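You operate a simulated robot arm through the tools that you are given. There is no shell and no other tool. Be economical: measure what you need, move in short steps, check, and stop when the job is done.

You run a simulated robot arm. Do the job below in one go: nothing can be reset, and whatever is moved stays where it is left.

JOB
Take the collar off the mould and strike the sand off flush.
Fine: free both catches, collar on the blue pad; yellow bar, put back.
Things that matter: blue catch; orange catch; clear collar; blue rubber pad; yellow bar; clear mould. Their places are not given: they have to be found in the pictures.

Only the result counts: the job must be done as asked and must still hold three seconds after the hand-in. Knocking over, shifting, dropping, spilling or breaking anything else fails it.

ROBOT AND FRAMES
A 6-joint arm with a two-finger parallel gripper, fixed in place. Base frame: the origin is at the foot of the arm, x ahead of it, y to its left, z up; the work surface is at about z = 85.3. Lengths are in cm, angles in rad, forces in N, time in s.
With the tool pointing down near the work surface it reaches from about 24 to 64 cm from the base axis. Its first joint turns from -1.152 to 1.152 rad. Payload 2.7 kg.
Tool frame: the origin (TCP) lies between the finger pads and is the grasp point; the fingertips stand 2.3 cm ahead of it; z points along the fingers, y is the line along which they close. The gripper opens to 9.4 cm. The fingers are 3.8 cm wide and 1 cm thick; the gripper's body (5.4 by 9.6 cm) begins 3.9 cm behind the TCP.
Orientation is that of the tool frame in the base frame, as a unit quaternion [w, x, y, z]. With the fingers straight down and closing along the base's y, the tool's x points along the base's -x, its y along +y and its z along -z.

CONTROLS
- The arm moves only by the tool move_arm. Its argument "steps" is a list that holds one entry, the list of rows, each a list of 7 numbers: the turn, a rotation vector about the base's x, y, z in degrees, then the shift along the base's x, y, z in cm, then the opening, from 0 (shut) to 1 (fully open). In form: [[[rx, ry, rz, x, y, z, jaw], ...]]. A call has 1 to 8 rows; each row is the pose to reach, as a shift and turn from the pose commanded when the call began. A row lasts 0.2 s, in which the tool goes at most 5 cm and 0.15 rad; a call with a longer step from one row to the next is refused whole, and so is a gripper value outside its range. Where a pose cannot be reached the arm comes as near as it can. A force on the tool above 40 N (or 10 N above the force at the start of the call, whichever is more), or a blocked arm, ends the call early, and 0.2 s more pass. Each finger travels about 4.5 cm/s and halts on what it meets, pressing with about 43 N; the grip force reading is that of the motor and also rises with nothing between the fingers. The clock runs only during rows and for 0.2 s after the last one: add rows that repeat a pose to give the fingers time. The reply holds the time, the measured pose of the TCP, the force on the tool along the base axes, the opening and the grip force, in the units named above and with some noise.
- Cameras (640 x 400 px; columns grow to the right, rows downward): "scene" is fixed at [6.01, -41.62, 141.83]; the picture's right is [0.91, -0.43, 0.00], its down [-0.19, -0.41, -0.89] and it looks along [0.38, 0.81, -0.45] (base axes); focal length 347 px, centre (320, 200). "wrist" rides on the gripper at [-3.9, 0, -4.4] in the tool frame; the picture's right is [0.00, -1.00, 0.00], its down [0.97, 0.00, -0.24] and it looks along [0.24, 0.00, 0.97] (tool axes); focal length 218 px, centre (320, 200).
- capture(camera): a new picture of that camera. It takes no simulated time.
- measure_at(camera, pixels): there is no depth. For up to 12 entries [column, row, z] of the newest picture of that camera ("zoom" is the newest enlarged one), the place [x, y] in the base frame at which the ray of that pixel passes the height z, good to about 0.2 cm. It takes no simulated time.
- inspect(camera, box): a new picture of the part [left, top, right, bottom] of that camera's present view, enlarged. It takes no simulated time.
- sign_off(): hands the job in; it is judged then, once.

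Work in short steps. Measure before you move; look again where a grasp or a placing could have gone wrong, and mend it. You have 80 turns and 46 pictures in all, those below and enlarged ones among them. Open the gripper and draw the arm clear of the work before you hand the job in, unless the task says otherwise; then end with one line.

The tools are called after "Request:" by a JSON object that holds its "name" and its "arguments". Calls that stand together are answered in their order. move_arm: Moves the arm, as the interface text tells. Its arguments: {"type":"object","properties":{"steps":{"type":"array"}},"required":["steps"]} The other tools are called the same way: capture (camera) takes a picture; measure_at (camera, pixels) gives the place at which the rays of pixels pass given heights; inspect (camera, box) takes an enlarged picture of a part of a camera's view; sign_off () hands the job in.

At the start:

```text
clock: 0.0
tcp_pos: [33.92, 20.4, 121.2]
tool_rot: [0.0, 0.0, 1.0, 0.0]
ft_force: [-0.5, 0.4, 0.0]
width: 9.38
gripper_force: 0.1
```

scene: 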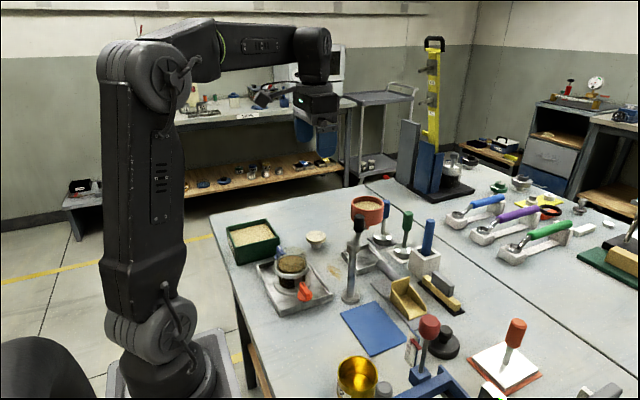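
wrist: 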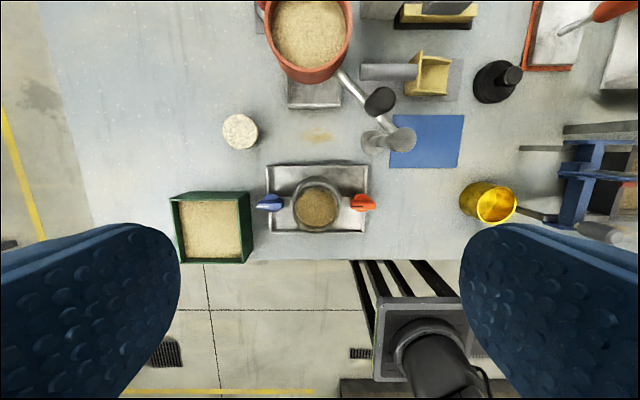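

The mould sits near scene (292,280) and wrist (317,205), with the blue catch on its left and the orange one on its right. I'll enlarge both views.

Request:
{"name": "inspect", "arguments": {"camera": "scene", "box": [240, 230, 350, 320]}}

Request:
{"name": "inspect", "arguments": {"camera": "wrist", "box": [240, 145, 400, 245]}}

Request:
{"name": "inspect", "arguments": {"camera": "scene", "box": [330, 230, 490, 370]}}

```text
4.44 times, centred on (295, 275) of scene
```

zoom: 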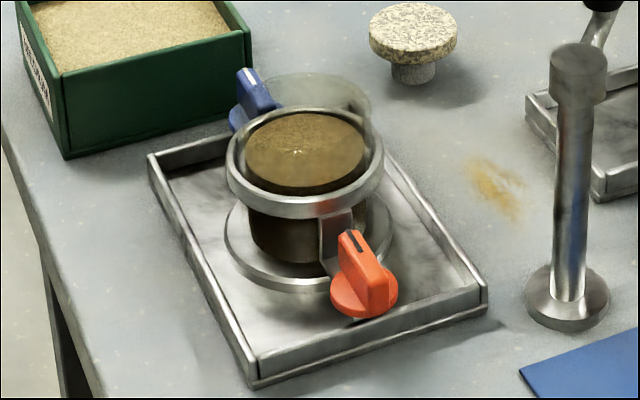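

```text
4.00 times, centred on (320, 195) of wrist
```

zoom: 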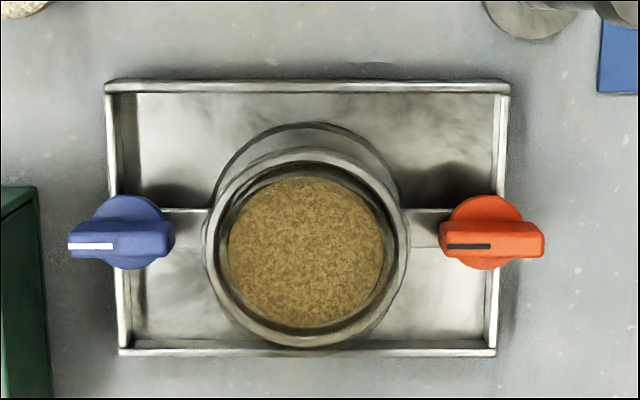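

```text
2.86 times, centred on (410, 300) of scene
```

zoom: 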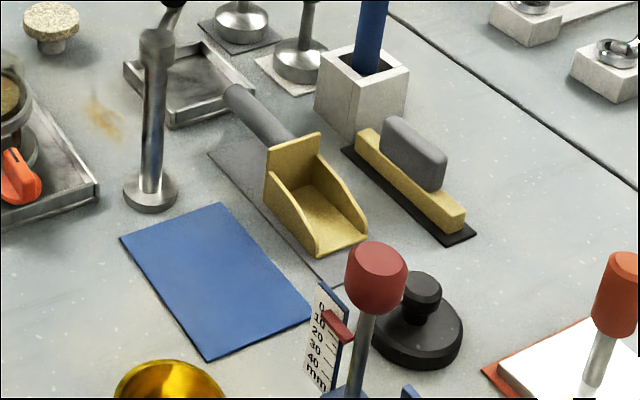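

Each catch is a knob with a fin lying along y. I'll locate the main items at a few assumed heights.

Request:
{"name": "measure_at", "arguments": {"camera": "wrist", "pixels": [[317, 208, 92], [270, 203, 90], [363, 203, 90], [270, 203, 87], [363, 203, 87], [266, 164, 86.5], [369, 231, 86.5], [390, 115, 85.5], [462, 116, 85.5], [458, 168, 85.5], [388, 167, 85.5], [440, 12, 88]]}}

Request:
{"name": "measure_at", "arguments": {"camera": "scene", "pixels": [[304, 283, 92], [304, 292, 88], [304, 283, 90], [283, 252, 90], [283, 252, 92], [292, 264, 93], [292, 264, 95], [292, 267, 93], [342, 312, 85.5], [384, 301, 85.5], [406, 337, 85.5], [374, 356, 85.5]]}}

Request:
{"name": "measure_at", "arguments": {"camera": "zoom", "pixels": [[360, 130, 88], [460, 220, 88], [345, 150, 85.5], [445, 242, 85.5], [478, 233, 85.5], [385, 120, 92], [445, 158, 92]]}}

```text
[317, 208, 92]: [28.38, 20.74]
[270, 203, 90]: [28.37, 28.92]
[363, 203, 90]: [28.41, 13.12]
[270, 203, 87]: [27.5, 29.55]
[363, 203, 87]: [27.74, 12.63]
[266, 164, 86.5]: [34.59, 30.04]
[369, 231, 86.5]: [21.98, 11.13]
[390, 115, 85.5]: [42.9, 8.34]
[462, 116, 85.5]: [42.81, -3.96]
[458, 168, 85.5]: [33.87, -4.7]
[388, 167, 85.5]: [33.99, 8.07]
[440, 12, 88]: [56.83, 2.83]
```

```text
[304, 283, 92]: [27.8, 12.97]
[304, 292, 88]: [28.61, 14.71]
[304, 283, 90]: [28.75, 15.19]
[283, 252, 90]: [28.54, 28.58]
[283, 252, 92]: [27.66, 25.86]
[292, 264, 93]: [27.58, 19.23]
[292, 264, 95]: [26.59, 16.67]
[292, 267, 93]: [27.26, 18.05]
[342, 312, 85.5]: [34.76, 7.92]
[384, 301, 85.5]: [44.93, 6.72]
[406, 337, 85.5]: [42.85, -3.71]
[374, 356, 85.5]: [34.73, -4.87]
```

```text
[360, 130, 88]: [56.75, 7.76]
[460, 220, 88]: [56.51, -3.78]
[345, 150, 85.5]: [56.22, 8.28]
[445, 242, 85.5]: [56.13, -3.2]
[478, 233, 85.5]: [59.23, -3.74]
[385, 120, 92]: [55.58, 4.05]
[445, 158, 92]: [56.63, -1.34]
```

I'll go closer above the mould, to about z=107, to read the catches.

Request:
{"name": "move_arm", "arguments": {"steps": [[[0, 0, 0, -1.5, 0, -4, 1], [0, 0, 0, -3, 0, -8, 1], [0, 0, 0, -4, 0, -12, 1], [0, 0, 0, -4.9, 0.3, -14.5, 1], [0, 0, 0, -4.9, 0.3, -14.5, 1]]]}}

Request:
{"name": "capture", "arguments": {"camera": "wrist"}}

```text
clock: 1.2
tcp_pos: [28.94, 20.66, 106.62]
tool_rot: [0.0, -0.001, 1.0, -0.001]
ft_force: [0.3, -0.7, 0.2]
width: 9.4
gripper_force: 0.0
```

```text
40 pictures are left
```

wrist: 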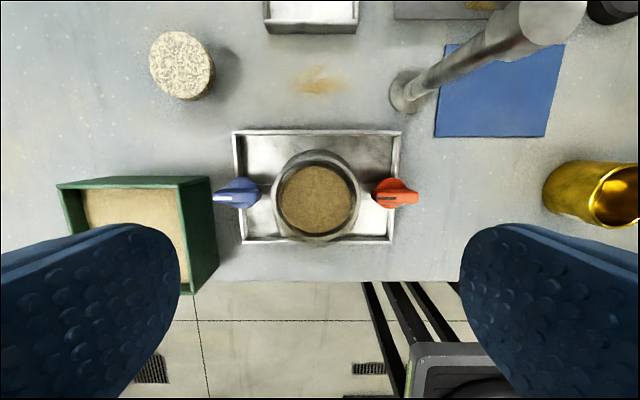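

Request:
{"name": "inspect", "arguments": {"camera": "wrist", "box": [200, 120, 440, 250]}}

Request:
{"name": "inspect", "arguments": {"camera": "scene", "box": [265, 240, 325, 310]}}

```text
2.67 times, centred on (320, 185) of wrist
```

zoom: 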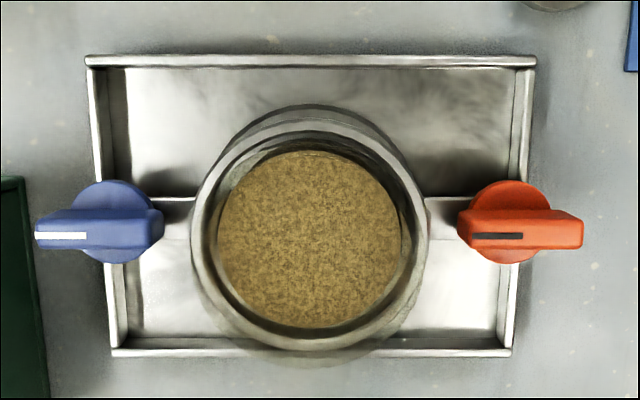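

```text
5.71 times, centred on (295, 275) of scene
```

zoom: 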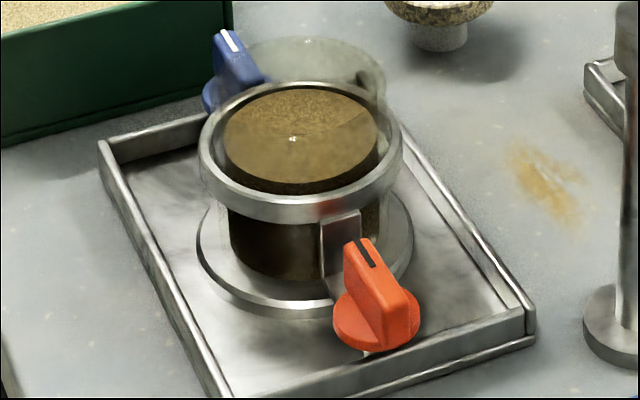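

Triangulating: the orange fin top is at about (28.2, 13.4, 90.5), the blue at (28.1, 28.7, 90.5) and the mould axis at about (28.1, 21.0). I'll turn the tool -90° so the fingers close along x, moving above the orange catch with the jaw partly open.

Request:
{"name": "move_arm", "arguments": {"steps": [[[0, 0, -8, 0, -2, 0, 0.8], [0, 0, -16, 0, -4, 0, 0.6], [0, 0, -24, 0, -6, 0, 0.4], [0, 0, -32, -0.4, -7.3, 0, 0.35], [0, 0, -40, -0.7, -7.3, 0, 0.35], [0, 0, -48, -0.75, -7.3, 0, 0.35], [0, 0, -56, -0.75, -7.3, 0, 0.35], [0, 0, -64, -0.75, -7.3, 0, 0.35]]]}}

Request:
{"name": "move_arm", "arguments": {"steps": [[[0, 0, -8, 0, 0, -2, 0.35], [0, 0, -16, 0, 0, -4, 0.35], [0, 0, -24, 0, 0, -6, 0.35], [0, 0, -26, 0, 0, -8, 0.35], [0, 0, -26, 0, 0, -9, 0.35], [0, 0, -26, 0, 0, -9, 0.35]]]}}

Request:
{"name": "capture", "arguments": {"camera": "wrist"}}

Request:
{"name": "inspect", "arguments": {"camera": "scene", "box": [240, 220, 350, 310]}}

```text
clock: 3.0
tcp_pos: [28.29, 13.48, 106.55]
tool_rot: [-0.001, 0.53, 0.848, 0.0]
ft_force: [1.0, -1.2, 0.0]
width: 3.3
gripper_force: 0.1
```

```text
clock: 4.4
tcp_pos: [28.26, 13.39, 97.78]
tool_rot: [-0.001, 0.707, 0.707, 0.0]
ft_force: [-0.2, 0.2, -0.6]
width: 3.31
gripper_force: 0.0
```

```text
37 pictures are left
```

wrist: 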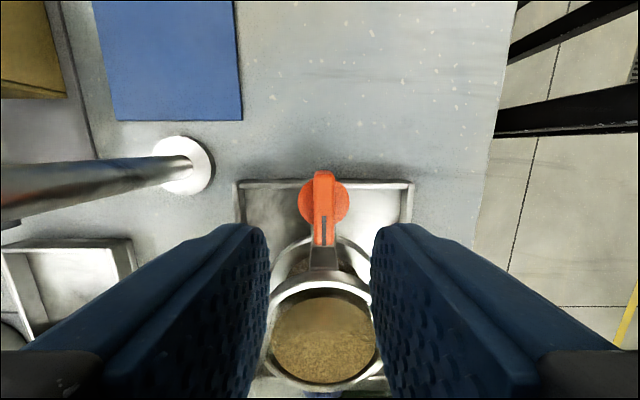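

```text
4.44 times, centred on (295, 265) of scene
```

zoom: 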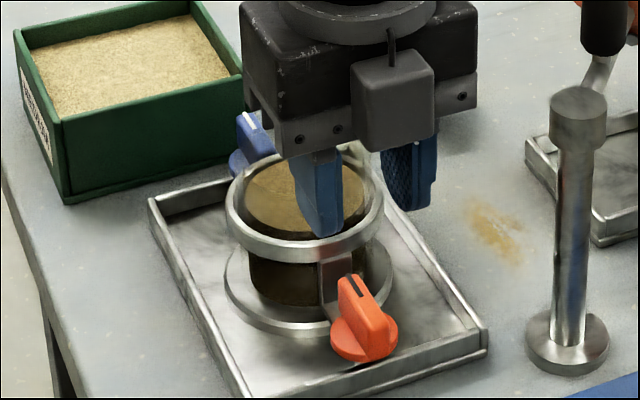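

The catch axis now reads about (28.0, 13.0): fin rows 171–247, column 324. I'll shift there, lower the fingers onto the fin and close.

Request:
{"name": "move_arm", "arguments": {"steps": [[[0, 0, 0, -0.25, -0.4, -2, 0.35], [0, 0, 0, -0.25, -0.4, -4, 0.35], [0, 0, 0, -0.25, -0.4, -5.3, 0.35], [0, 0, 0, -0.25, -0.4, -6.2, 0.35], [0, 0, 0, -0.25, -0.4, -6.2, 0.0], [0, 0, 0, -0.25, -0.4, -6.2, 0.0], [0, 0, 0, -0.25, -0.4, -6.2, 0.0]]]}}

Request:
{"name": "inspect", "arguments": {"camera": "scene", "box": [240, 220, 350, 310]}}

```text
clock: 6.0
tcp_pos: [28.01, 12.96, 91.55]
tool_rot: [0.001, 0.707, 0.708, 0.001]
ft_force: [2.5, 0.2, -5.2]
width: 1.19
gripper_force: 45.3
```

```text
4.44 times, centred on (295, 265) of scene
```

zoom: 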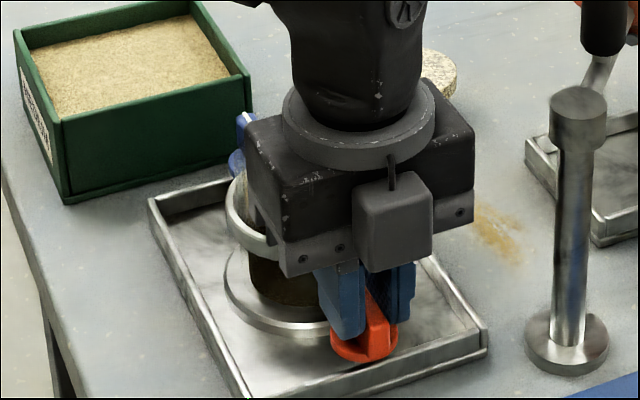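

The fin is gripped, with the width reading 1.19. I'll try a small counter-clockwise turn of 24° and watch for resistance.

Request:
{"name": "move_arm", "arguments": {"steps": [[[0, 0, 6, 0, 0, 0, 0], [0, 0, 12, 0, 0, 0, 0], [0, 0, 18, 0, 0, 0, 0], [0, 0, 24, 0, 0, 0, 0], [0, 0, 24, 0, 0, 0, 0]]]}}

```text
clock: 7.2
tcp_pos: [28.01, 13.06, 91.4]
tool_rot: [0.0, 0.543, 0.84, 0.001]
ft_force: [2.2, 0.9, -6.9]
width: 1.16
gripper_force: 45.3
```

It turns freely with the fin still held, so I'll continue to about 90°.

Request:
{"name": "move_arm", "arguments": {"steps": [[[0, 0, 8, 0, 0, 0, 0], [0, 0, 16, 0, 0, 0, 0], [0, 0, 24, 0, 0, 0, 0], [0, 0, 32, 0, 0, 0, 0], [0, 0, 40, 0, 0, 0, 0], [0, 0, 48, 0, 0, 0, 0], [0, 0, 56, 0, 0, 0, 0], [0, 0, 64, 0, 0, 0, 0]]]}}

Request:
{"name": "inspect", "arguments": {"camera": "scene", "box": [240, 220, 350, 310]}}

Request:
{"name": "capture", "arguments": {"camera": "wrist"}}

```text
clock: 9.0
tcp_pos: [28.04, 12.97, 91.47]
tool_rot: [0.0, 0.016, 1.0, 0.0]
ft_force: [-0.1, 15.0, -11.4]
width: 1.19
gripper_force: 44.9
```

```text
4.44 times, centred on (295, 265) of scene
```

zoom: 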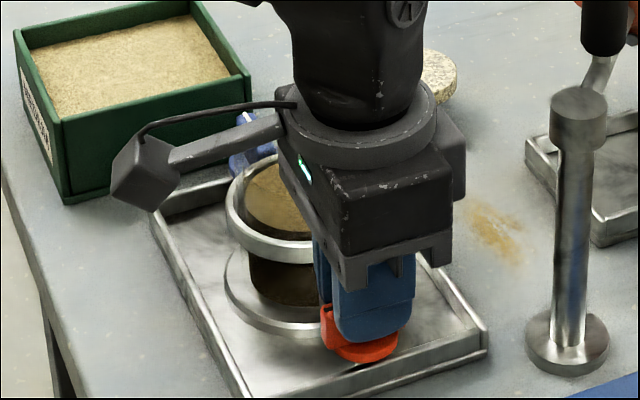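

```text
33 pictures are left
```

wrist: 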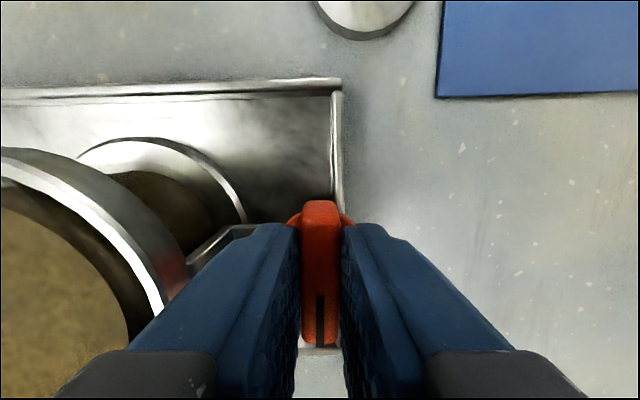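

The orange fin has turned 90°, and its mark now points to -x. I'll open slightly, rise and look at the latch.

Request:
{"name": "move_arm", "arguments": {"steps": [[[0, 0, 0, 0, 0, 0, 0.3], [0, 0, 0, 0, 0, 0, 0.3], [0, 0, 0, 0, 0, 2, 0.3], [0, 0, 0, 0, 0, 5, 0.3], [0, 0, 0, 0, 0, 9, 0.3], [0, 0, 0, 0, 2, 12, 0.3], [0, 0, 0, 0, 5, 14, 0.3], [0, 0, 0, 0, 8, 15, 0.3]]]}}

Request:
{"name": "inspect", "arguments": {"camera": "scene", "box": [265, 240, 325, 310]}}

Request:
{"name": "inspect", "arguments": {"camera": "wrist", "box": [200, 120, 440, 250]}}

```text
clock: 10.8
tcp_pos: [28.03, 21.04, 106.41]
tool_rot: [-0.001, 0.017, 1.0, 0.0]
ft_force: [0.5, 0.1, -0.2]
width: 2.81
gripper_force: 0.1
```

```text
5.71 times, centred on (295, 275) of scene
```

zoom: 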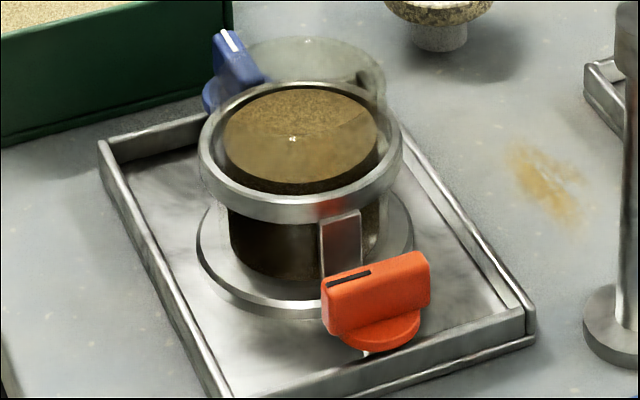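

```text
2.67 times, centred on (320, 185) of wrist
```

zoom: 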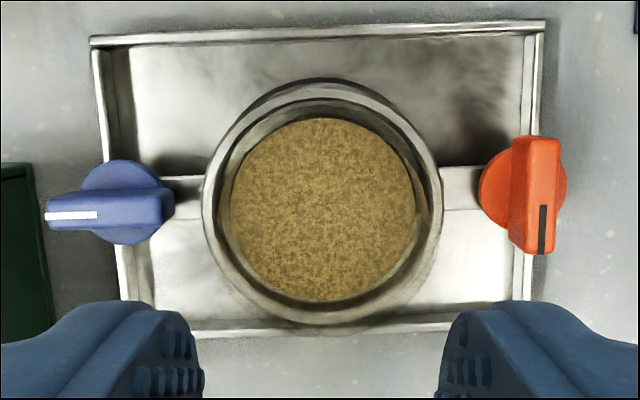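

The orange catch looks turned fully. Next I'll go above the blue catch with the tool turned +92°, at about (28.1, 28.7).

Request:
{"name": "move_arm", "arguments": {"steps": [[[0, 0, 8, 0, 1, 0, 0.35], [0, 0, 16, 0, 2, 0, 0.35], [0, 0, 24, 0, 3, 0, 0.35], [0, 0, 32, 0, 4, 0, 0.35], [0, 0, 40, 0, 5, 0, 0.35], [0, 0, 48, 0, 6, 0, 0.35], [0, 0, 56, 0, 7, 0, 0.35], [0, 0, 64, 0.1, 7.7, 0, 0.35]]]}}

Request:
{"name": "move_arm", "arguments": {"steps": [[[0, 0, 8, 0, 0, -2, 0.35], [0, 0, 16, 0, 0, -4, 0.35], [0, 0, 24, 0, 0, -6, 0.35], [0, 0, 28, 0, 0, -8, 0.35], [0, 0, 28, 0, 0, -8.8, 0.35], [0, 0, 28, 0, 0, -8.8, 0.35]]]}}

Request:
{"name": "capture", "arguments": {"camera": "wrist"}}

```text
clock: 12.6
tcp_pos: [28.01, 28.77, 106.48]
tool_rot: [-0.001, -0.517, 0.856, -0.001]
ft_force: [-0.4, -0.6, -0.4]
width: 3.27
gripper_force: 0.0
```

```text
clock: 14.0
tcp_pos: [28.09, 28.78, 97.6]
tool_rot: [-0.001, 0.708, -0.706, 0.0]
ft_force: [0.4, 0.0, -0.4]
width: 3.31
gripper_force: 0.0
```

```text
30 pictures are left
```

wrist: 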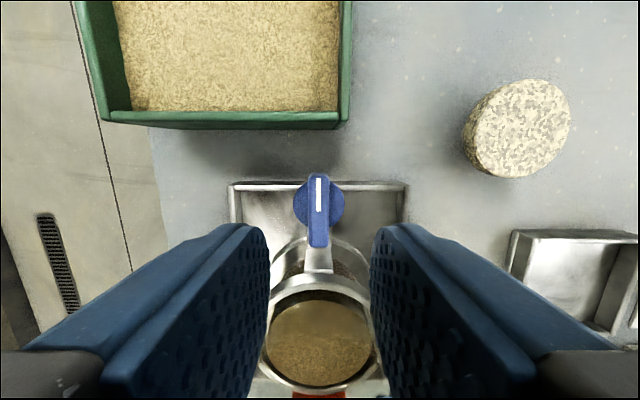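

The fin is at column 318, rows 172–248, which puts the axis at about (28.1, 29.2). I'll lower and grip it.

Request:
{"name": "move_arm", "arguments": {"steps": [[[0, 0, 0, 0, 0.4, -2, 0.35], [0, 0, 0, 0, 0.4, -4, 0.35], [0, 0, 0, 0, 0.4, -5.2, 0.35], [0, 0, 0, 0, 0.4, -6.1, 0.35], [0, 0, 0, 0, 0.4, -6.1, 0.0], [0, 0, 0, 0, 0.4, -6.1, 0.0], [0, 0, 0, 0, 0.4, -6.1, 0.0]]]}}

Request:
{"name": "move_arm", "arguments": {"steps": [[[0, 0, -6, 0, 0, 0, 0], [0, 0, -12, 0, 0, 0, 0], [0, 0, -18, 0, 0, 0, 0], [0, 0, -24, 0, 0, 0, 0], [0, 0, -24, 0, 0, 0, 0]]]}}

```text
clock: 15.6
tcp_pos: [27.97, 29.17, 91.44]
tool_rot: [0.002, 0.708, -0.707, 0.0]
ft_force: [-15.4, 2.6, 0.0]
width: 1.2
gripper_force: 45.3
```

```text
clock: 16.8
tcp_pos: [28.16, 29.32, 91.6]
tool_rot: [0.001, -0.547, 0.837, 0.001]
ft_force: [-13.4, 15.1, -14.4]
width: 2.66
gripper_force: 44.8
```

The width jumped to 2.66, so the knob didn't follow and is stopped clockwise. I'll turn back, regrip and check.

Request:
{"name": "move_arm", "arguments": {"steps": [[[0, 0, 6, -0.1, -0.1, 0, 0.3], [0, 0, 12, -0.1, -0.1, 0, 0.3], [0, 0, 18, -0.1, -0.1, 0, 0.3], [0, 0, 24, -0.1, -0.1, 0, 0.3], [0, 0, 24, -0.1, -0.1, 0, 0.3]]]}}

Request:
{"name": "capture", "arguments": {"camera": "wrist"}}

```text
clock: 18.0
tcp_pos: [27.93, 28.97, 91.5]
tool_rot: [0.0, 0.708, -0.706, 0.0]
ft_force: [-0.4, 0.1, 0.0]
width: 2.81
gripper_force: 0.0
```

```text
29 pictures are left
```

wrist: 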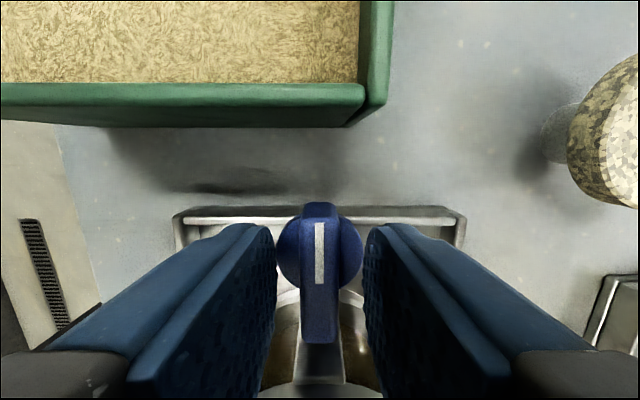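

The fin is unmoved. I'll grip again and turn the other way, counter-clockwise, starting with 24°.

Request:
{"name": "move_arm", "arguments": {"steps": [[[0, 0, 0, 0.05, 0.15, 0, 0], [0, 0, 0, 0.05, 0.15, 0, 0], [0, 0, 0, 0.05, 0.15, 0, 0], [0, 0, 6, 0.05, 0.15, 0, 0], [0, 0, 12, 0.05, 0.15, 0, 0], [0, 0, 18, 0.05, 0.15, 0, 0], [0, 0, 24, 0.05, 0.15, 0, 0], [0, 0, 24, 0.05, 0.15, 0, 0]]]}}

```text
clock: 19.8
tcp_pos: [27.77, 29.13, 91.48]
tool_rot: [0.002, 0.839, -0.544, 0.0]
ft_force: [-29.7, -7.0, 11.7]
width: 1.18
gripper_force: 44.8
```

The fin follows (width 1.18), but the side force is -30 N in x, so the axis lies a little toward -x. I'll shift -0.25 and keep turning.

Request:
{"name": "move_arm", "arguments": {"steps": [[[0, 0, 0, -0.25, 0, 0, 0], [0, 0, 8, -0.25, 0, 0, 0], [0, 0, 16, -0.25, 0, 0, 0], [0, 0, 24, -0.25, 0, 0, 0], [0, 0, 24, -0.25, 0, 0, 0]]]}}

```text
clock: 21.0
tcp_pos: [27.77, 28.89, 91.46]
tool_rot: [0.0, 0.934, -0.357, 0.001]
ft_force: [-4.8, -16.5, 0.0]
width: 1.18
gripper_force: 45.4
```

It's turning well. I'll shift y by -0.15 and go the remaining 42°.

Request:
{"name": "move_arm", "arguments": {"steps": [[[0, 0, 7, 0, -0.15, 0, 0], [0, 0, 14, 0, -0.15, 0, 0], [0, 0, 21, 0, -0.15, 0, 0], [0, 0, 28, 0, -0.15, 0, 0], [0, 0, 35, 0, -0.15, 0, 0], [0, 0, 42, 0, -0.15, 0, 0], [0, 0, 42, 0, -0.15, 0, 0]]]}}

Request:
{"name": "capture", "arguments": {"camera": "wrist"}}

```text
clock: 22.6
tcp_pos: [27.71, 28.93, 91.43]
tool_rot: [0.001, 1.0, 0.001, -0.001]
ft_force: [-5.1, -21.1, -0.1]
width: 1.2
gripper_force: 44.5
```

```text
28 pictures are left
```

wrist: 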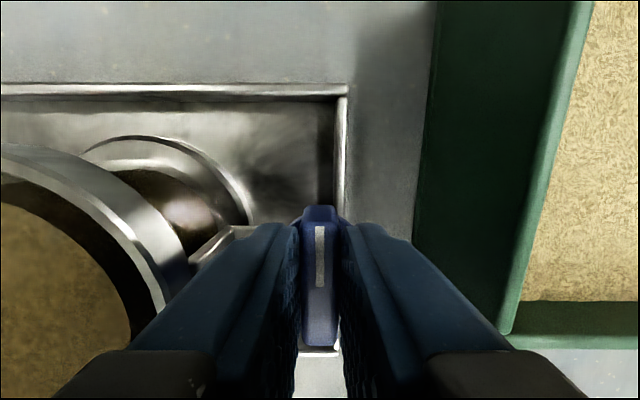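

The blue catch is turned 90°. I'll nudge 8° more to make sure it reaches its stop, then release and lift away.

Request:
{"name": "move_arm", "arguments": {"steps": [[[0, 0, 5, 0, 0, 0, 0], [0, 0, 8, 0, 0, 0, 0], [0, 0, 8, 0, 0, 0, 0]]]}}

Request:
{"name": "move_arm", "arguments": {"steps": [[[0, 0, 0, 0, 0, 0, 0.3], [0, 0, 0, 0, 0, 0, 0.3], [0, 0, 0, 0, 0, 2, 0.3], [0, 0, 0, 0, 0, 5, 0.3], [0, 0, 0, 0, 0, 9, 0.3], [0, 0, 0, 0, 0, 12, 0.3], [0, 0, -8, 0, -2, 14, 0.6], [0, 0, -16, 0, -4, 15, 1]]]}}

Request:
{"name": "capture", "arguments": {"camera": "wrist"}}

Request:
{"name": "inspect", "arguments": {"camera": "scene", "box": [265, 240, 325, 310]}}

```text
clock: 23.4
tcp_pos: [27.68, 28.87, 91.45]
tool_rot: [0.001, 0.998, 0.069, -0.002]
ft_force: [-11.3, -19.9, 5.6]
width: 1.63
gripper_force: 45.2
```

```text
clock: 25.2
tcp_pos: [27.77, 25.01, 106.6]
tool_rot: [0.0, 0.998, -0.07, 0.0]
ft_force: [0.3, -0.6, 0.5]
width: 8.03
gripper_force: 0.0
```

```text
27 pictures are left
```

wrist: 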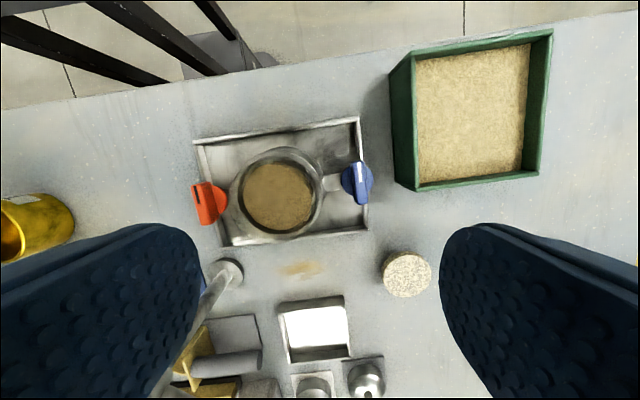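

```text
5.71 times, centred on (295, 275) of scene
```

zoom: 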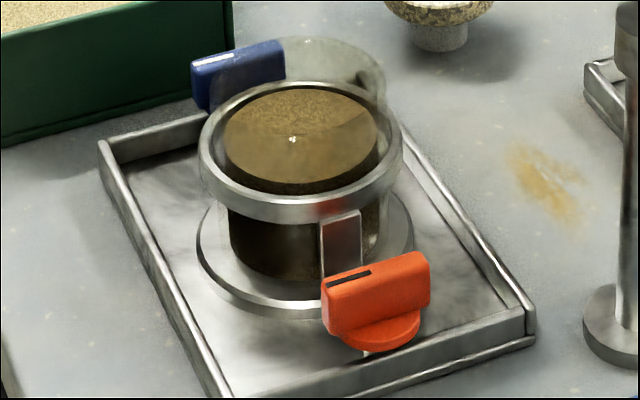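

The blue catch hit its stop at 90°, so both are turned. Next I need the collar's geometry, so I'll enlarge further.

Request:
{"name": "inspect", "arguments": {"camera": "scene", "box": [274, 242, 318, 296]}}

Request:
{"name": "inspect", "arguments": {"camera": "wrist", "box": [180, 110, 390, 260]}}

```text
7.41 times, centred on (296, 269) of scene
```

zoom: 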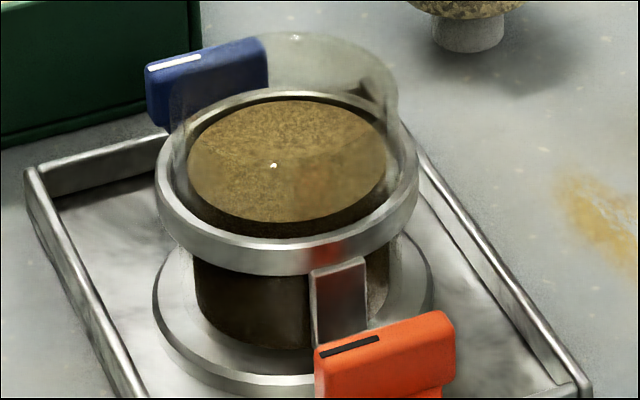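

```text
2.67 times, centred on (285, 185) of wrist
```

zoom: 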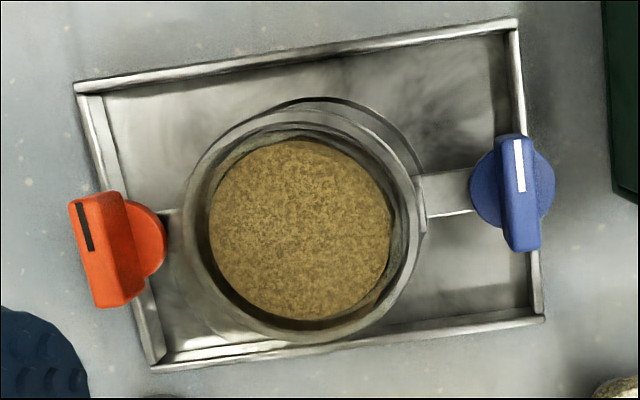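

The collar is a clear tube about 7 cm across, standing from the steel ring (about z 91.3) to about z 94.5 and centred near (28.0, 21.1). I'll bring the tool square and centre it above with the jaw fully open.

Request:
{"name": "move_arm", "arguments": {"steps": [[[0, 0, 8, 0.2, -2, -1, 1], [0, 0, 8, 0.2, -3.9, -3, 1], [0, 0, 8, 0.2, -3.9, -6, 1], [0, 0, 8, 0.2, -3.9, -8, 1], [0, 0, 8, 0.2, -3.9, -8, 1]]]}}

Request:
{"name": "capture", "arguments": {"camera": "wrist"}}

Request:
{"name": "inspect", "arguments": {"camera": "scene", "box": [240, 210, 350, 300]}}

```text
clock: 26.4
tcp_pos: [28.01, 21.12, 98.52]
tool_rot: [0.0, 1.0, 0.001, 0.0]
ft_force: [0.3, 1.1, -1.1]
width: 9.38
gripper_force: 0.0
```

```text
23 pictures are left
```

wrist: 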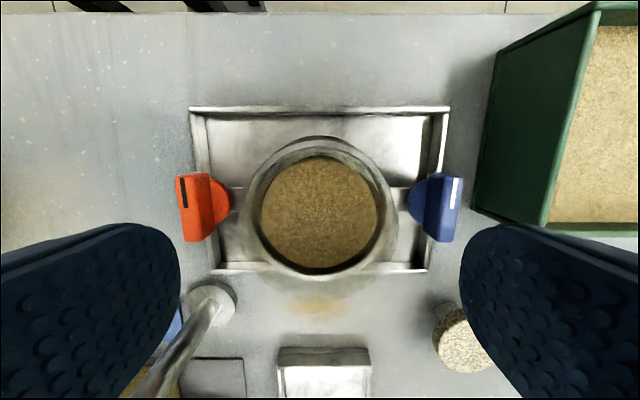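

```text
4.44 times, centred on (295, 255) of scene
```

zoom: 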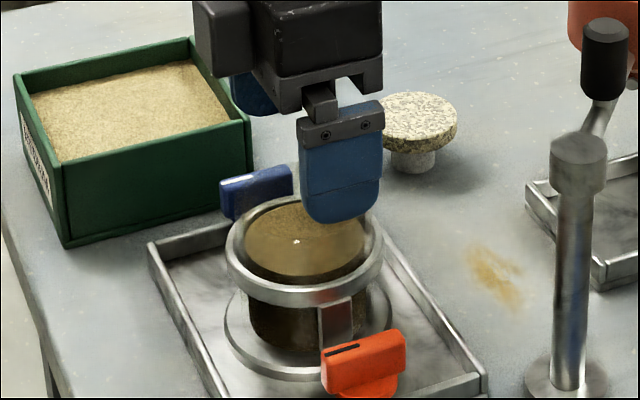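

The collar is centred between the fingers (ring columns 243–397). I'll lower to TCP z≈94, keeping the tips just above the ring, and close gently.

Request:
{"name": "move_arm", "arguments": {"steps": [[[0, 0, 0, -0.15, -0.05, -1.5, 1], [0, 0, 0, -0.15, -0.05, -3, 1], [0, 0, 0, -0.15, -0.05, -4.3, 1], [0, 0, 0, -0.15, -0.05, -4.3, 1]]]}}

Request:
{"name": "inspect", "arguments": {"camera": "scene", "box": [250, 220, 340, 300]}}

```text
clock: 27.4
tcp_pos: [27.9, 21.1, 94.24]
tool_rot: [-0.001, 1.0, 0.001, 0.0]
ft_force: [0.7, -0.1, 0.0]
width: 9.39
gripper_force: 0.1
```

```text
5.00 times, centred on (295, 260) of scene
```

zoom: 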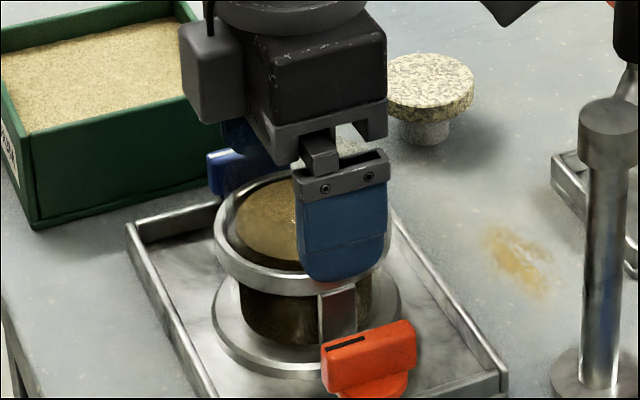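

The fingertips clear the ring. I'll close on the tube.

Request:
{"name": "move_arm", "arguments": {"steps": [[[0, 0, 0, 0, 0, 0, 0.8], [0, 0, 0, 0, 0, 0, 0.7], [0, 0, 0, 0, 0, 0, 0.6], [0, 0, 0, 0, 0, 0, 0.6], [0, 0, 0, 0, 0, 0, 0.6]]]}}

```text
clock: 28.6
tcp_pos: [27.84, 21.13, 94.23]
tool_rot: [0.001, 1.0, 0.001, 0.0]
ft_force: [-0.6, -3.8, 0.0]
width: 7.14
gripper_force: 42.6
```

Gripped at 7.14 cm. I'll lift straight up slowly and watch the force.

Request:
{"name": "move_arm", "arguments": {"steps": [[[0, 0, 0, 0, 0, 0.2, 0.6], [0, 0, 0, 0, 0, 0.4, 0.6], [0, 0, 0, 0, 0, 0.7, 0.6], [0, 0, 0, 0, 0, 1, 0.6], [0, 0, 0, 0, 0, 1, 0.6]]]}}

Request:
{"name": "inspect", "arguments": {"camera": "scene", "box": [250, 220, 340, 300]}}

```text
clock: 29.8
tcp_pos: [27.83, 21.03, 95.26]
tool_rot: [0.0, 1.0, 0.001, 0.0]
ft_force: [0.3, 0.2, -2.0]
width: 7.14
gripper_force: 42.8
```

```text
5.00 times, centred on (295, 260) of scene
```

zoom: 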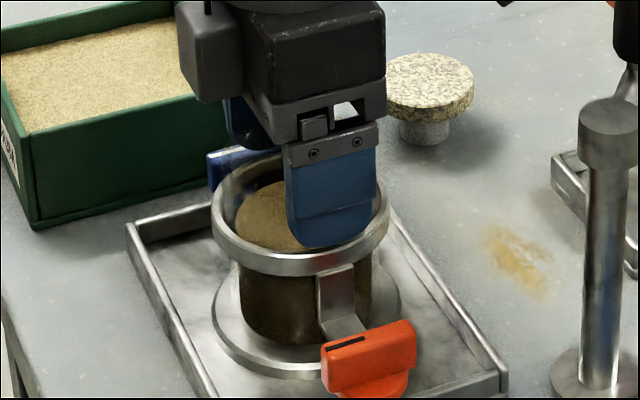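

The collar lifted free with its ring, at about 2 N. I'll lift it high, to z≈109, to clear the tall tamper at (38, 11).

Request:
{"name": "move_arm", "arguments": {"steps": [[[0, 0, 0, 0, 0, 1, 0.6], [0, 0, 0, 0, 0, 3, 0.6], [0, 0, 0, 0, 0, 6, 0.6], [0, 0, 0, 0, 0, 9, 0.6], [0, 0, 0, 0, 0, 12, 0.6], [0, 0, 0, 0, 0, 14, 0.6], [0, 0, 0, 0, 0, 14, 0.6]]]}}

Request:
{"name": "capture", "arguments": {"camera": "scene"}}

```text
clock: 31.4
tcp_pos: [27.97, 21.0, 109.24]
tool_rot: [0.0, 1.0, 0.001, 0.0]
ft_force: [0.2, 0.8, -1.4]
width: 7.12
gripper_force: 43.3
```

```text
19 pictures are left
```

scene: 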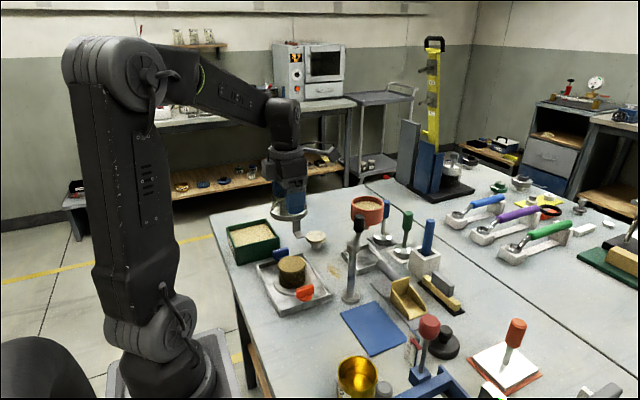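

The collar is held and the sand core stands on the mould. I'll go round the tamper and the black knob (42, 15, 103) by moving along -y first, then +x.

Request:
{"name": "move_arm", "arguments": {"steps": [[[0, 0, 0, 0, -2, 0, 0.6], [0, 0, 0, 0, -5, 0, 0.6], [0, 0, 0, 0, -8, 0, 0.6], [0, 0, 0, 0, -11, 0, 0.6], [0, 0, 0, 0, -14, 0, 0.6], [0, 0, 0, 0, -17, 0, 0.6], [0, 0, 0, 0, -19.3, 0, 0.6], [0, 0, 0, 0, -19.3, 0, 0.6]]]}}

Request:
{"name": "move_arm", "arguments": {"steps": [[[0, 0, 0, 2, 0, 0, 0.6], [0, 0, 0, 5, 0, 0, 0.6], [0, 0, 0, 8, 0, 0, 0.6], [0, 0, 0, 10, 0, 0, 0.6], [0, 0, 0, 10.9, 0, -3, 0.6], [0, 0, 0, 10.9, 0, -6, 0.6], [0, 0, 0, 10.9, 0, -9, 0.6], [0, 0, 0, 10.9, 0, -9, 0.6]]]}}

Request:
{"name": "capture", "arguments": {"camera": "scene"}}

Request:
{"name": "capture", "arguments": {"camera": "wrist"}}

```text
clock: 33.2
tcp_pos: [27.95, 1.71, 109.15]
tool_rot: [0.0, 1.0, 0.001, 0.0]
ft_force: [0.2, -0.3, -1.5]
width: 7.13
gripper_force: 42.5
```

```text
clock: 35.0
tcp_pos: [38.83, 1.75, 100.07]
tool_rot: [0.0, 1.0, 0.001, 0.0]
ft_force: [0.9, 0.7, -1.2]
width: 7.09
gripper_force: 43.1
```

```text
18 pictures are left
```

scene: 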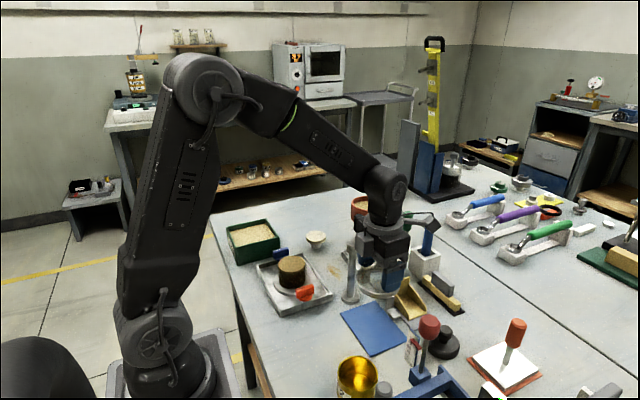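

```text
17 pictures are left
```

wrist: 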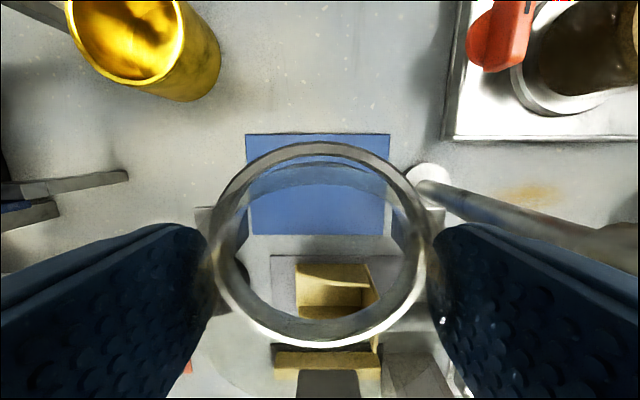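

The pad centre works out at about (38.5, 1.6), so the collar is nearly over it. I'll lower to TCP z≈90.6 with a -0.3 shift in x.

Request:
{"name": "move_arm", "arguments": {"steps": [[[0, 0, 0, -0.3, -0.1, -2, 0.6], [0, 0, 0, -0.3, -0.1, -4, 0.6], [0, 0, 0, -0.3, -0.1, -6, 0.6], [0, 0, 0, -0.3, -0.1, -8, 0.6], [0, 0, 0, -0.3, -0.1, -9, 0.6], [0, 0, 0, -0.3, -0.1, -9.4, 0.6], [0, 0, 0, -0.3, -0.1, -9.4, 0.6]]]}}

Request:
{"name": "inspect", "arguments": {"camera": "scene", "box": [320, 250, 430, 370]}}

```text
clock: 36.2
tcp_pos: [38.6, 1.7, 92.01]
tool_rot: [0.0, 1.0, 0.002, 0.004]
ft_force: [-2.7, 0.0, 5.3]
width: 7.12
gripper_force: 42.7
stopped in row 5: the force on the tool passed its limit (the readings are from after the stop); the commanded pose is now the measured one
```

```text
3.33 times, centred on (375, 310) of scene
```

zoom: 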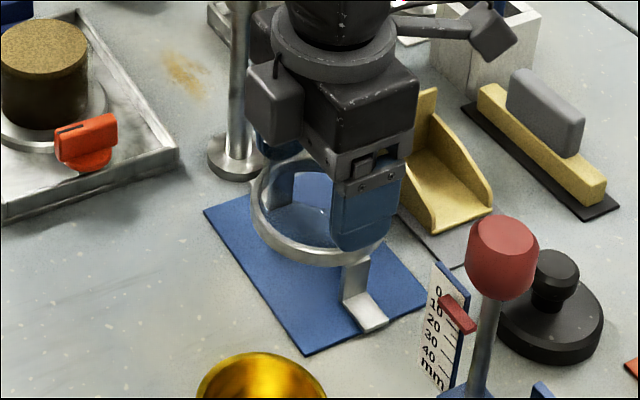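

The collar carries L-shaped tongues, which span about 13 cm and slightly overhang the pad edge along y. I'll lift 1.5, turn -28° toward the pad's diagonal and lower again.

Request:
{"name": "move_arm", "arguments": {"steps": [[[0, 0, 0, 0, 0, 1, 0.6], [0, 0, -7, 0, -0.05, 1.6, 0.6], [0, 0, -14, 0, -0.05, 1.6, 0.6], [0, 0, -21, 0, -0.05, 1.6, 0.6], [0, 0, -28, -0.1, -0.05, 1.6, 0.6], [0, 0, -28, -0.1, -0.05, 1, 0.6], [0, 0, -28, -0.1, -0.05, 0.5, 0.6], [0, 0, -28, -0.1, -0.05, 0.3, 0.6]]]}}

Request:
{"name": "inspect", "arguments": {"camera": "scene", "box": [320, 250, 430, 370]}}

```text
clock: 38.0
tcp_pos: [38.6, 1.64, 92.25]
tool_rot: [0.001, 0.971, -0.24, 0.005]
ft_force: [0.8, 0.5, -1.4]
width: 7.12
gripper_force: 43.5
```

```text
3.33 times, centred on (375, 310) of scene
```

zoom: 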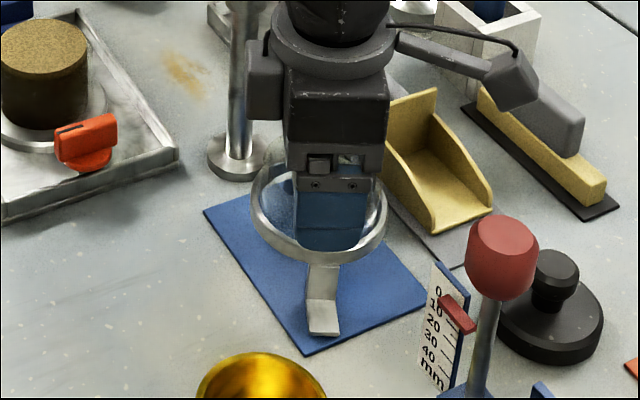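

The foot is now inside the pad outline at zoom (323,322). I'll lower the last few millimetres, then release with a small opening.

Request:
{"name": "move_arm", "arguments": {"steps": [[[0, 0, 0, 0, 0, -0.1, 0.6], [0, 0, 0, 0, 0, -0.2, 0.6], [0, 0, 0, 0, 0, -0.27, 0.6], [0, 0, 0, 0, 0, -0.27, 0.6]]]}}

Request:
{"name": "move_arm", "arguments": {"steps": [[[0, 0, 0, 0, 0, 0, 0.78], [0, 0, 0, 0, 0, 0, 0.86], [0, 0, 0, 0, 0, 0, 0.9], [0, 0, 0, 0, 0, 0, 0.9]]]}}

Request:
{"name": "inspect", "arguments": {"camera": "scene", "box": [320, 250, 430, 370]}}

```text
clock: 39.0
tcp_pos: [38.63, 1.61, 92.12]
tool_rot: [0.002, 0.971, -0.24, 0.004]
ft_force: [-0.3, -0.8, 0.4]
width: 7.12
gripper_force: 42.9
```

```text
clock: 40.0
tcp_pos: [38.7, 1.66, 92.11]
tool_rot: [0.001, 0.971, -0.24, 0.003]
ft_force: [0.1, 0.0, -0.9]
width: 8.48
gripper_force: 0.0
```

```text
3.33 times, centred on (375, 310) of scene
```

zoom: 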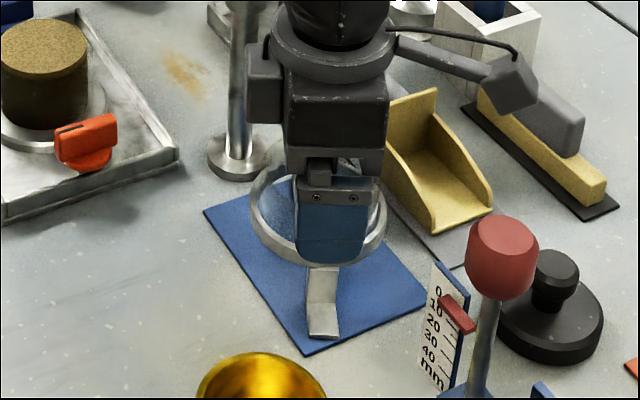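

The collar stands on the pad. I'll rise straight up, clear of it.

Request:
{"name": "move_arm", "arguments": {"steps": [[[0, 0, 0, 0, 0, 1, 0.92], [0, 0, 0, 0, 0, 3, 0.95], [0, 0, 0, 0, 0, 6, 1], [0, 0, 0, 0, 0, 10, 1], [0, 0, -8, 2, 0, 14, 1], [0, 0, -16, 5, 0, 16, 1], [0, 0, -24, 8, 0, 16, 1], [0, 0, -32, 11, 0, 16, 1]]]}}

Request:
{"name": "move_arm", "arguments": {"steps": [[[0, 0, -8, 2, 0.2, 0, 0.7], [0, 0, -16, 4, 0.4, -1, 0.6], [0, 0, -24, 6, 0.5, -2, 0.5], [0, 0, -30, 6.8, 0.6, -4, 0.5], [0, 0, -30, 6.8, 0.6, -6, 0.5], [0, 0, -30, 6.8, 0.6, -6, 0.5]]]}}

Request:
{"name": "capture", "arguments": {"camera": "scene"}}

Request:
{"name": "capture", "arguments": {"camera": "wrist"}}

```text
clock: 41.8
tcp_pos: [49.61, 1.53, 108.21]
tool_rot: [0.002, 0.866, -0.499, 0.004]
ft_force: [0.7, 0.0, -0.7]
width: 9.42
gripper_force: 0.1
```

```text
clock: 43.2
tcp_pos: [56.45, 2.17, 102.04]
tool_rot: [0.003, 0.708, -0.706, 0.003]
ft_force: [0.2, 0.5, -0.1]
width: 4.7
gripper_force: 0.1
```

```text
13 pictures are left
```

scene: 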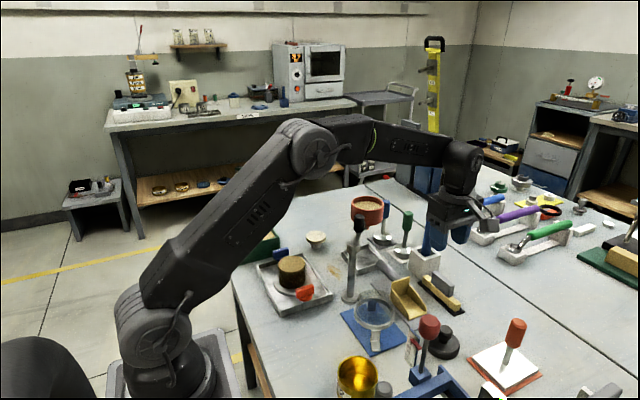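

```text
12 pictures are left
```

wrist: 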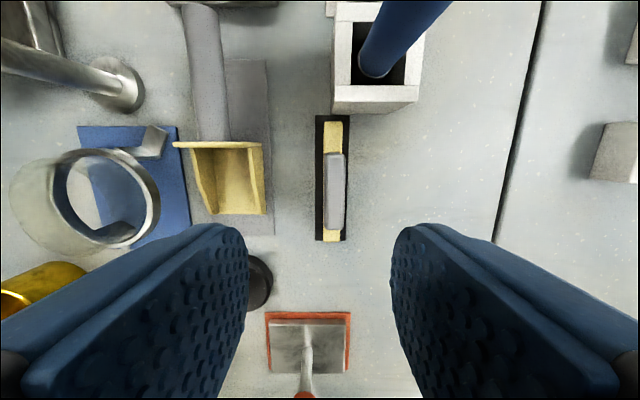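

The bar's handle is at wrist column 336, rows 153–230, about (57.6, 2.75) with its top near z 91. I'll move over it and descend to z≈90.8, then close.

Request:
{"name": "move_arm", "arguments": {"steps": [[[0, 0, 0, 1.15, 0.55, -1, 0.5], [0, 0, 0, 1.15, 0.55, -4, 0.45], [0, 0, 0, 1.15, 0.55, -7, 0.4], [0, 0, 0, 1.15, 0.55, -9, 0.4], [0, 0, 0, 1.15, 0.55, -10.5, 0.4], [0, 0, 0, 1.15, 0.55, -11.2, 0.4], [0, 0, 0, 1.15, 0.55, -11.2, 0.4]]]}}

Request:
{"name": "inspect", "arguments": {"camera": "scene", "box": [380, 210, 500, 330]}}

```text
clock: 44.8
tcp_pos: [57.44, 2.84, 90.81]
tool_rot: [0.003, 0.708, -0.706, 0.003]
ft_force: [-0.3, -0.4, -0.2]
width: 3.76
gripper_force: 0.1
```

```text
3.33 times, centred on (440, 270) of scene
```

zoom: 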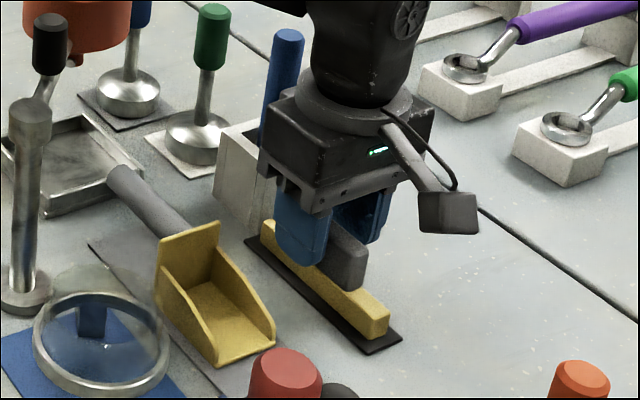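

The fingers straddle the grey handle. I'll close and lift slightly to check the hold.

Request:
{"name": "move_arm", "arguments": {"steps": [[[0, 0, 0, 0, 0, 0, 0.2], [0, 0, 0, 0, 0, 0, 0.1], [0, 0, 0, 0, 0, 0, 0.05], [0, 0, 0, 0, 0, 0, 0.05], [0, 0, 0, 0, 0, 0, 0.05]]]}}

Request:
{"name": "move_arm", "arguments": {"steps": [[[0, 0, 0, 0, 0, 0.5, 0.05], [0, 0, 0, 0, 0, 2, 0.05], [0, 0, 0, 0, 0, 5, 0.05], [0, 0, 0, 0, 0, 9, 0.05], [0, 0, 0, 0, 0, 13, 0.05], [0, 0, 0, 0, 0, 16, 0.05], [0, 0, 0, 0, 0, 18, 0.05], [0, 0, 0, 0, 0, 18, 0.05]]]}}

Request:
{"name": "inspect", "arguments": {"camera": "scene", "box": [380, 150, 500, 270]}}

```text
clock: 46.0
tcp_pos: [57.57, 2.81, 90.84]
tool_rot: [0.003, 0.708, -0.706, 0.002]
ft_force: [-0.3, 0.0, -0.9]
width: 1.54
gripper_force: 43.2
```

```text
clock: 47.8
tcp_pos: [57.53, 2.68, 108.89]
tool_rot: [0.003, 0.708, -0.706, 0.003]
ft_force: [0.1, -0.7, -0.2]
width: 1.53
gripper_force: 43.7
```

```text
3.33 times, centred on (440, 210) of scene
```

zoom: 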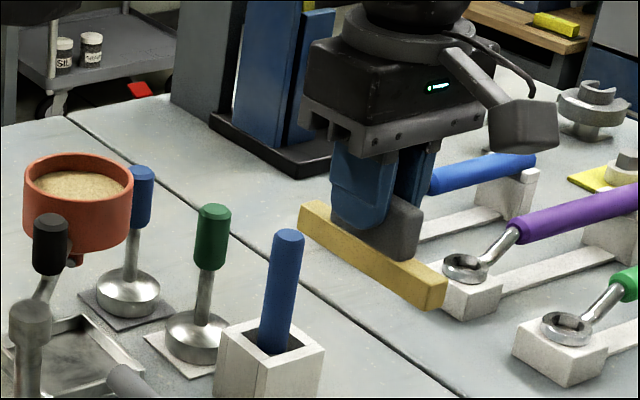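

The bar is held level at a width of 1.53. I'll look at the mould closely to find its rim height and the sand height.

Request:
{"name": "inspect", "arguments": {"camera": "scene", "box": [270, 245, 322, 300]}}

```text
7.27 times, centred on (296, 272) of scene
```

zoom: 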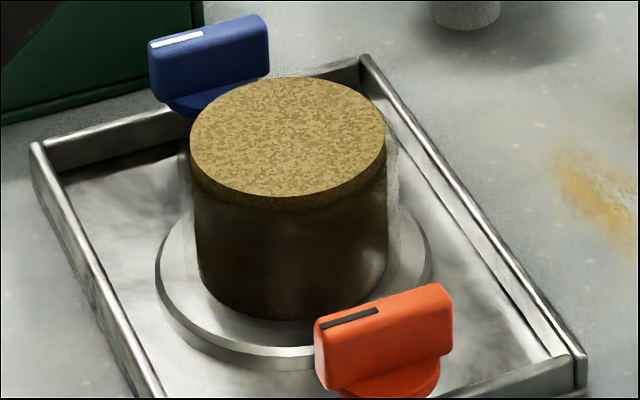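

The sand top is near z 92.05 and the rim looks about 0.5 lower, near 91.5. Keeping the bar along y, I'll carry it high over the tools to x≈36, y≈21.

Request:
{"name": "move_arm", "arguments": {"steps": [[[0, 0, 0, -1, 0, 3, 0.05], [0, 0, 0, -3, 1, 5.5, 0.05], [0, 0, 0, -6, 4, 5.5, 0.05], [0, 0, 0, -9, 7, 5.5, 0.05], [0, 0, 0, -12, 10, 5.5, 0.05], [0, 0, 0, -15, 13, 5.5, 0.05], [0, 0, 0, -18, 16, 5.5, 0.05], [0, 0, 0, -20, 17.5, 5.5, 0.05]]]}}

Request:
{"name": "move_arm", "arguments": {"steps": [[[0, 0, 0, -1.5, 0.7, -1, 0.05], [0, 0, 0, -1.5, 0.7, -4, 0.05], [0, 0, 0, -1.5, 0.7, -8, 0.05], [0, 0, 0, -1.5, 0.7, -11, 0.05], [0, 0, 0, -1.5, 0.7, -13, 0.05], [0, 0, 0, -1.5, 0.7, -13, 0.05]]]}}

Request:
{"name": "capture", "arguments": {"camera": "wrist"}}

Request:
{"name": "inspect", "arguments": {"camera": "scene", "box": [250, 180, 370, 300]}}

```text
clock: 49.6
tcp_pos: [37.26, 20.24, 114.21]
tool_rot: [0.003, 0.708, -0.706, 0.003]
ft_force: [-0.8, 0.2, -1.2]
width: 1.52
gripper_force: 42.5
```

```text
clock: 51.0
tcp_pos: [36.0, 21.12, 101.24]
tool_rot: [0.004, 0.709, -0.706, 0.002]
ft_force: [0.9, -0.2, -1.4]
width: 1.54
gripper_force: 42.6
```

```text
8 pictures are left
```

wrist: 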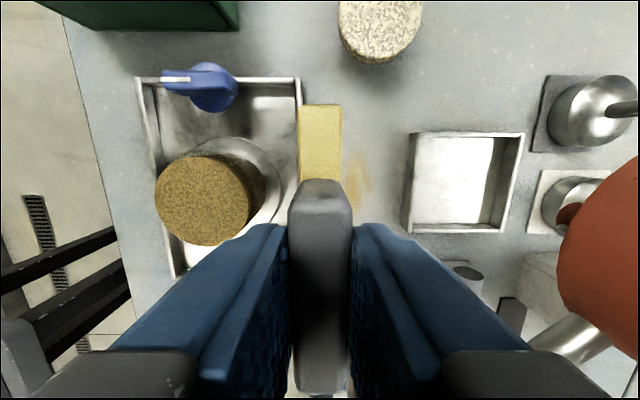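

```text
3.33 times, centred on (310, 240) of scene
```

zoom: 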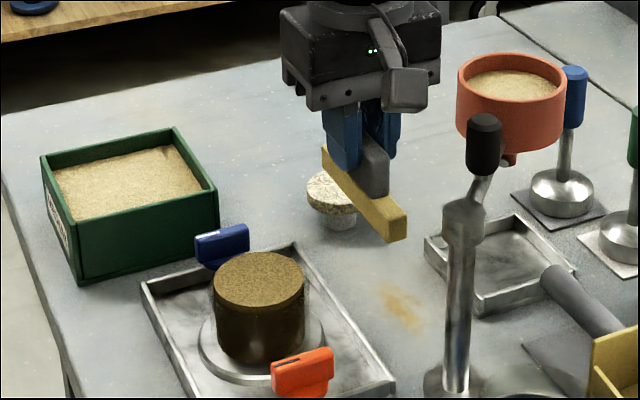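

The bar hangs clear on the +x side of the sand. I'll drop to TCP z 97.3 over the near rim edge at x≈32.4 and probe for the rim in small steps.

Request:
{"name": "move_arm", "arguments": {"steps": [[[0, 0, 0, 0, 0, -2, 0.05], [0, 0, 0, 0, 0, -3.4, 0.05], [0, 0, 0, -1.8, 0, -3.9, 0.05], [0, 0, 0, -3.6, 0, -3.9, 0.05], [0, 0, 0, -3.6, 0, -4.0, 0.05], [0, 0, 0, -3.6, 0, -4.1, 0.05], [0, 0, 0, -3.6, 0, -4.2, 0.05], [0, 0, 0, -3.6, 0, -4.2, 0.05]]]}}

Request:
{"name": "move_arm", "arguments": {"steps": [[[0, 0, 0, 0, 0, -0.08, 0.05], [0, 0, 0, 0, 0, -0.16, 0.05], [0, 0, 0, 0, 0, -0.24, 0.05], [0, 0, 0, 0, 0, -0.24, 0.05]]]}}

```text
clock: 52.8
tcp_pos: [32.54, 20.99, 97.01]
tool_rot: [0.003, 0.708, -0.706, 0.003]
ft_force: [-0.4, -0.9, -1.8]
width: 1.55
gripper_force: 43.1
```

```text
clock: 53.8
tcp_pos: [32.42, 21.05, 96.94]
tool_rot: [0.003, 0.708, -0.706, 0.003]
ft_force: [0.0, -0.1, -1.0]
width: 1.55
gripper_force: 42.9
```

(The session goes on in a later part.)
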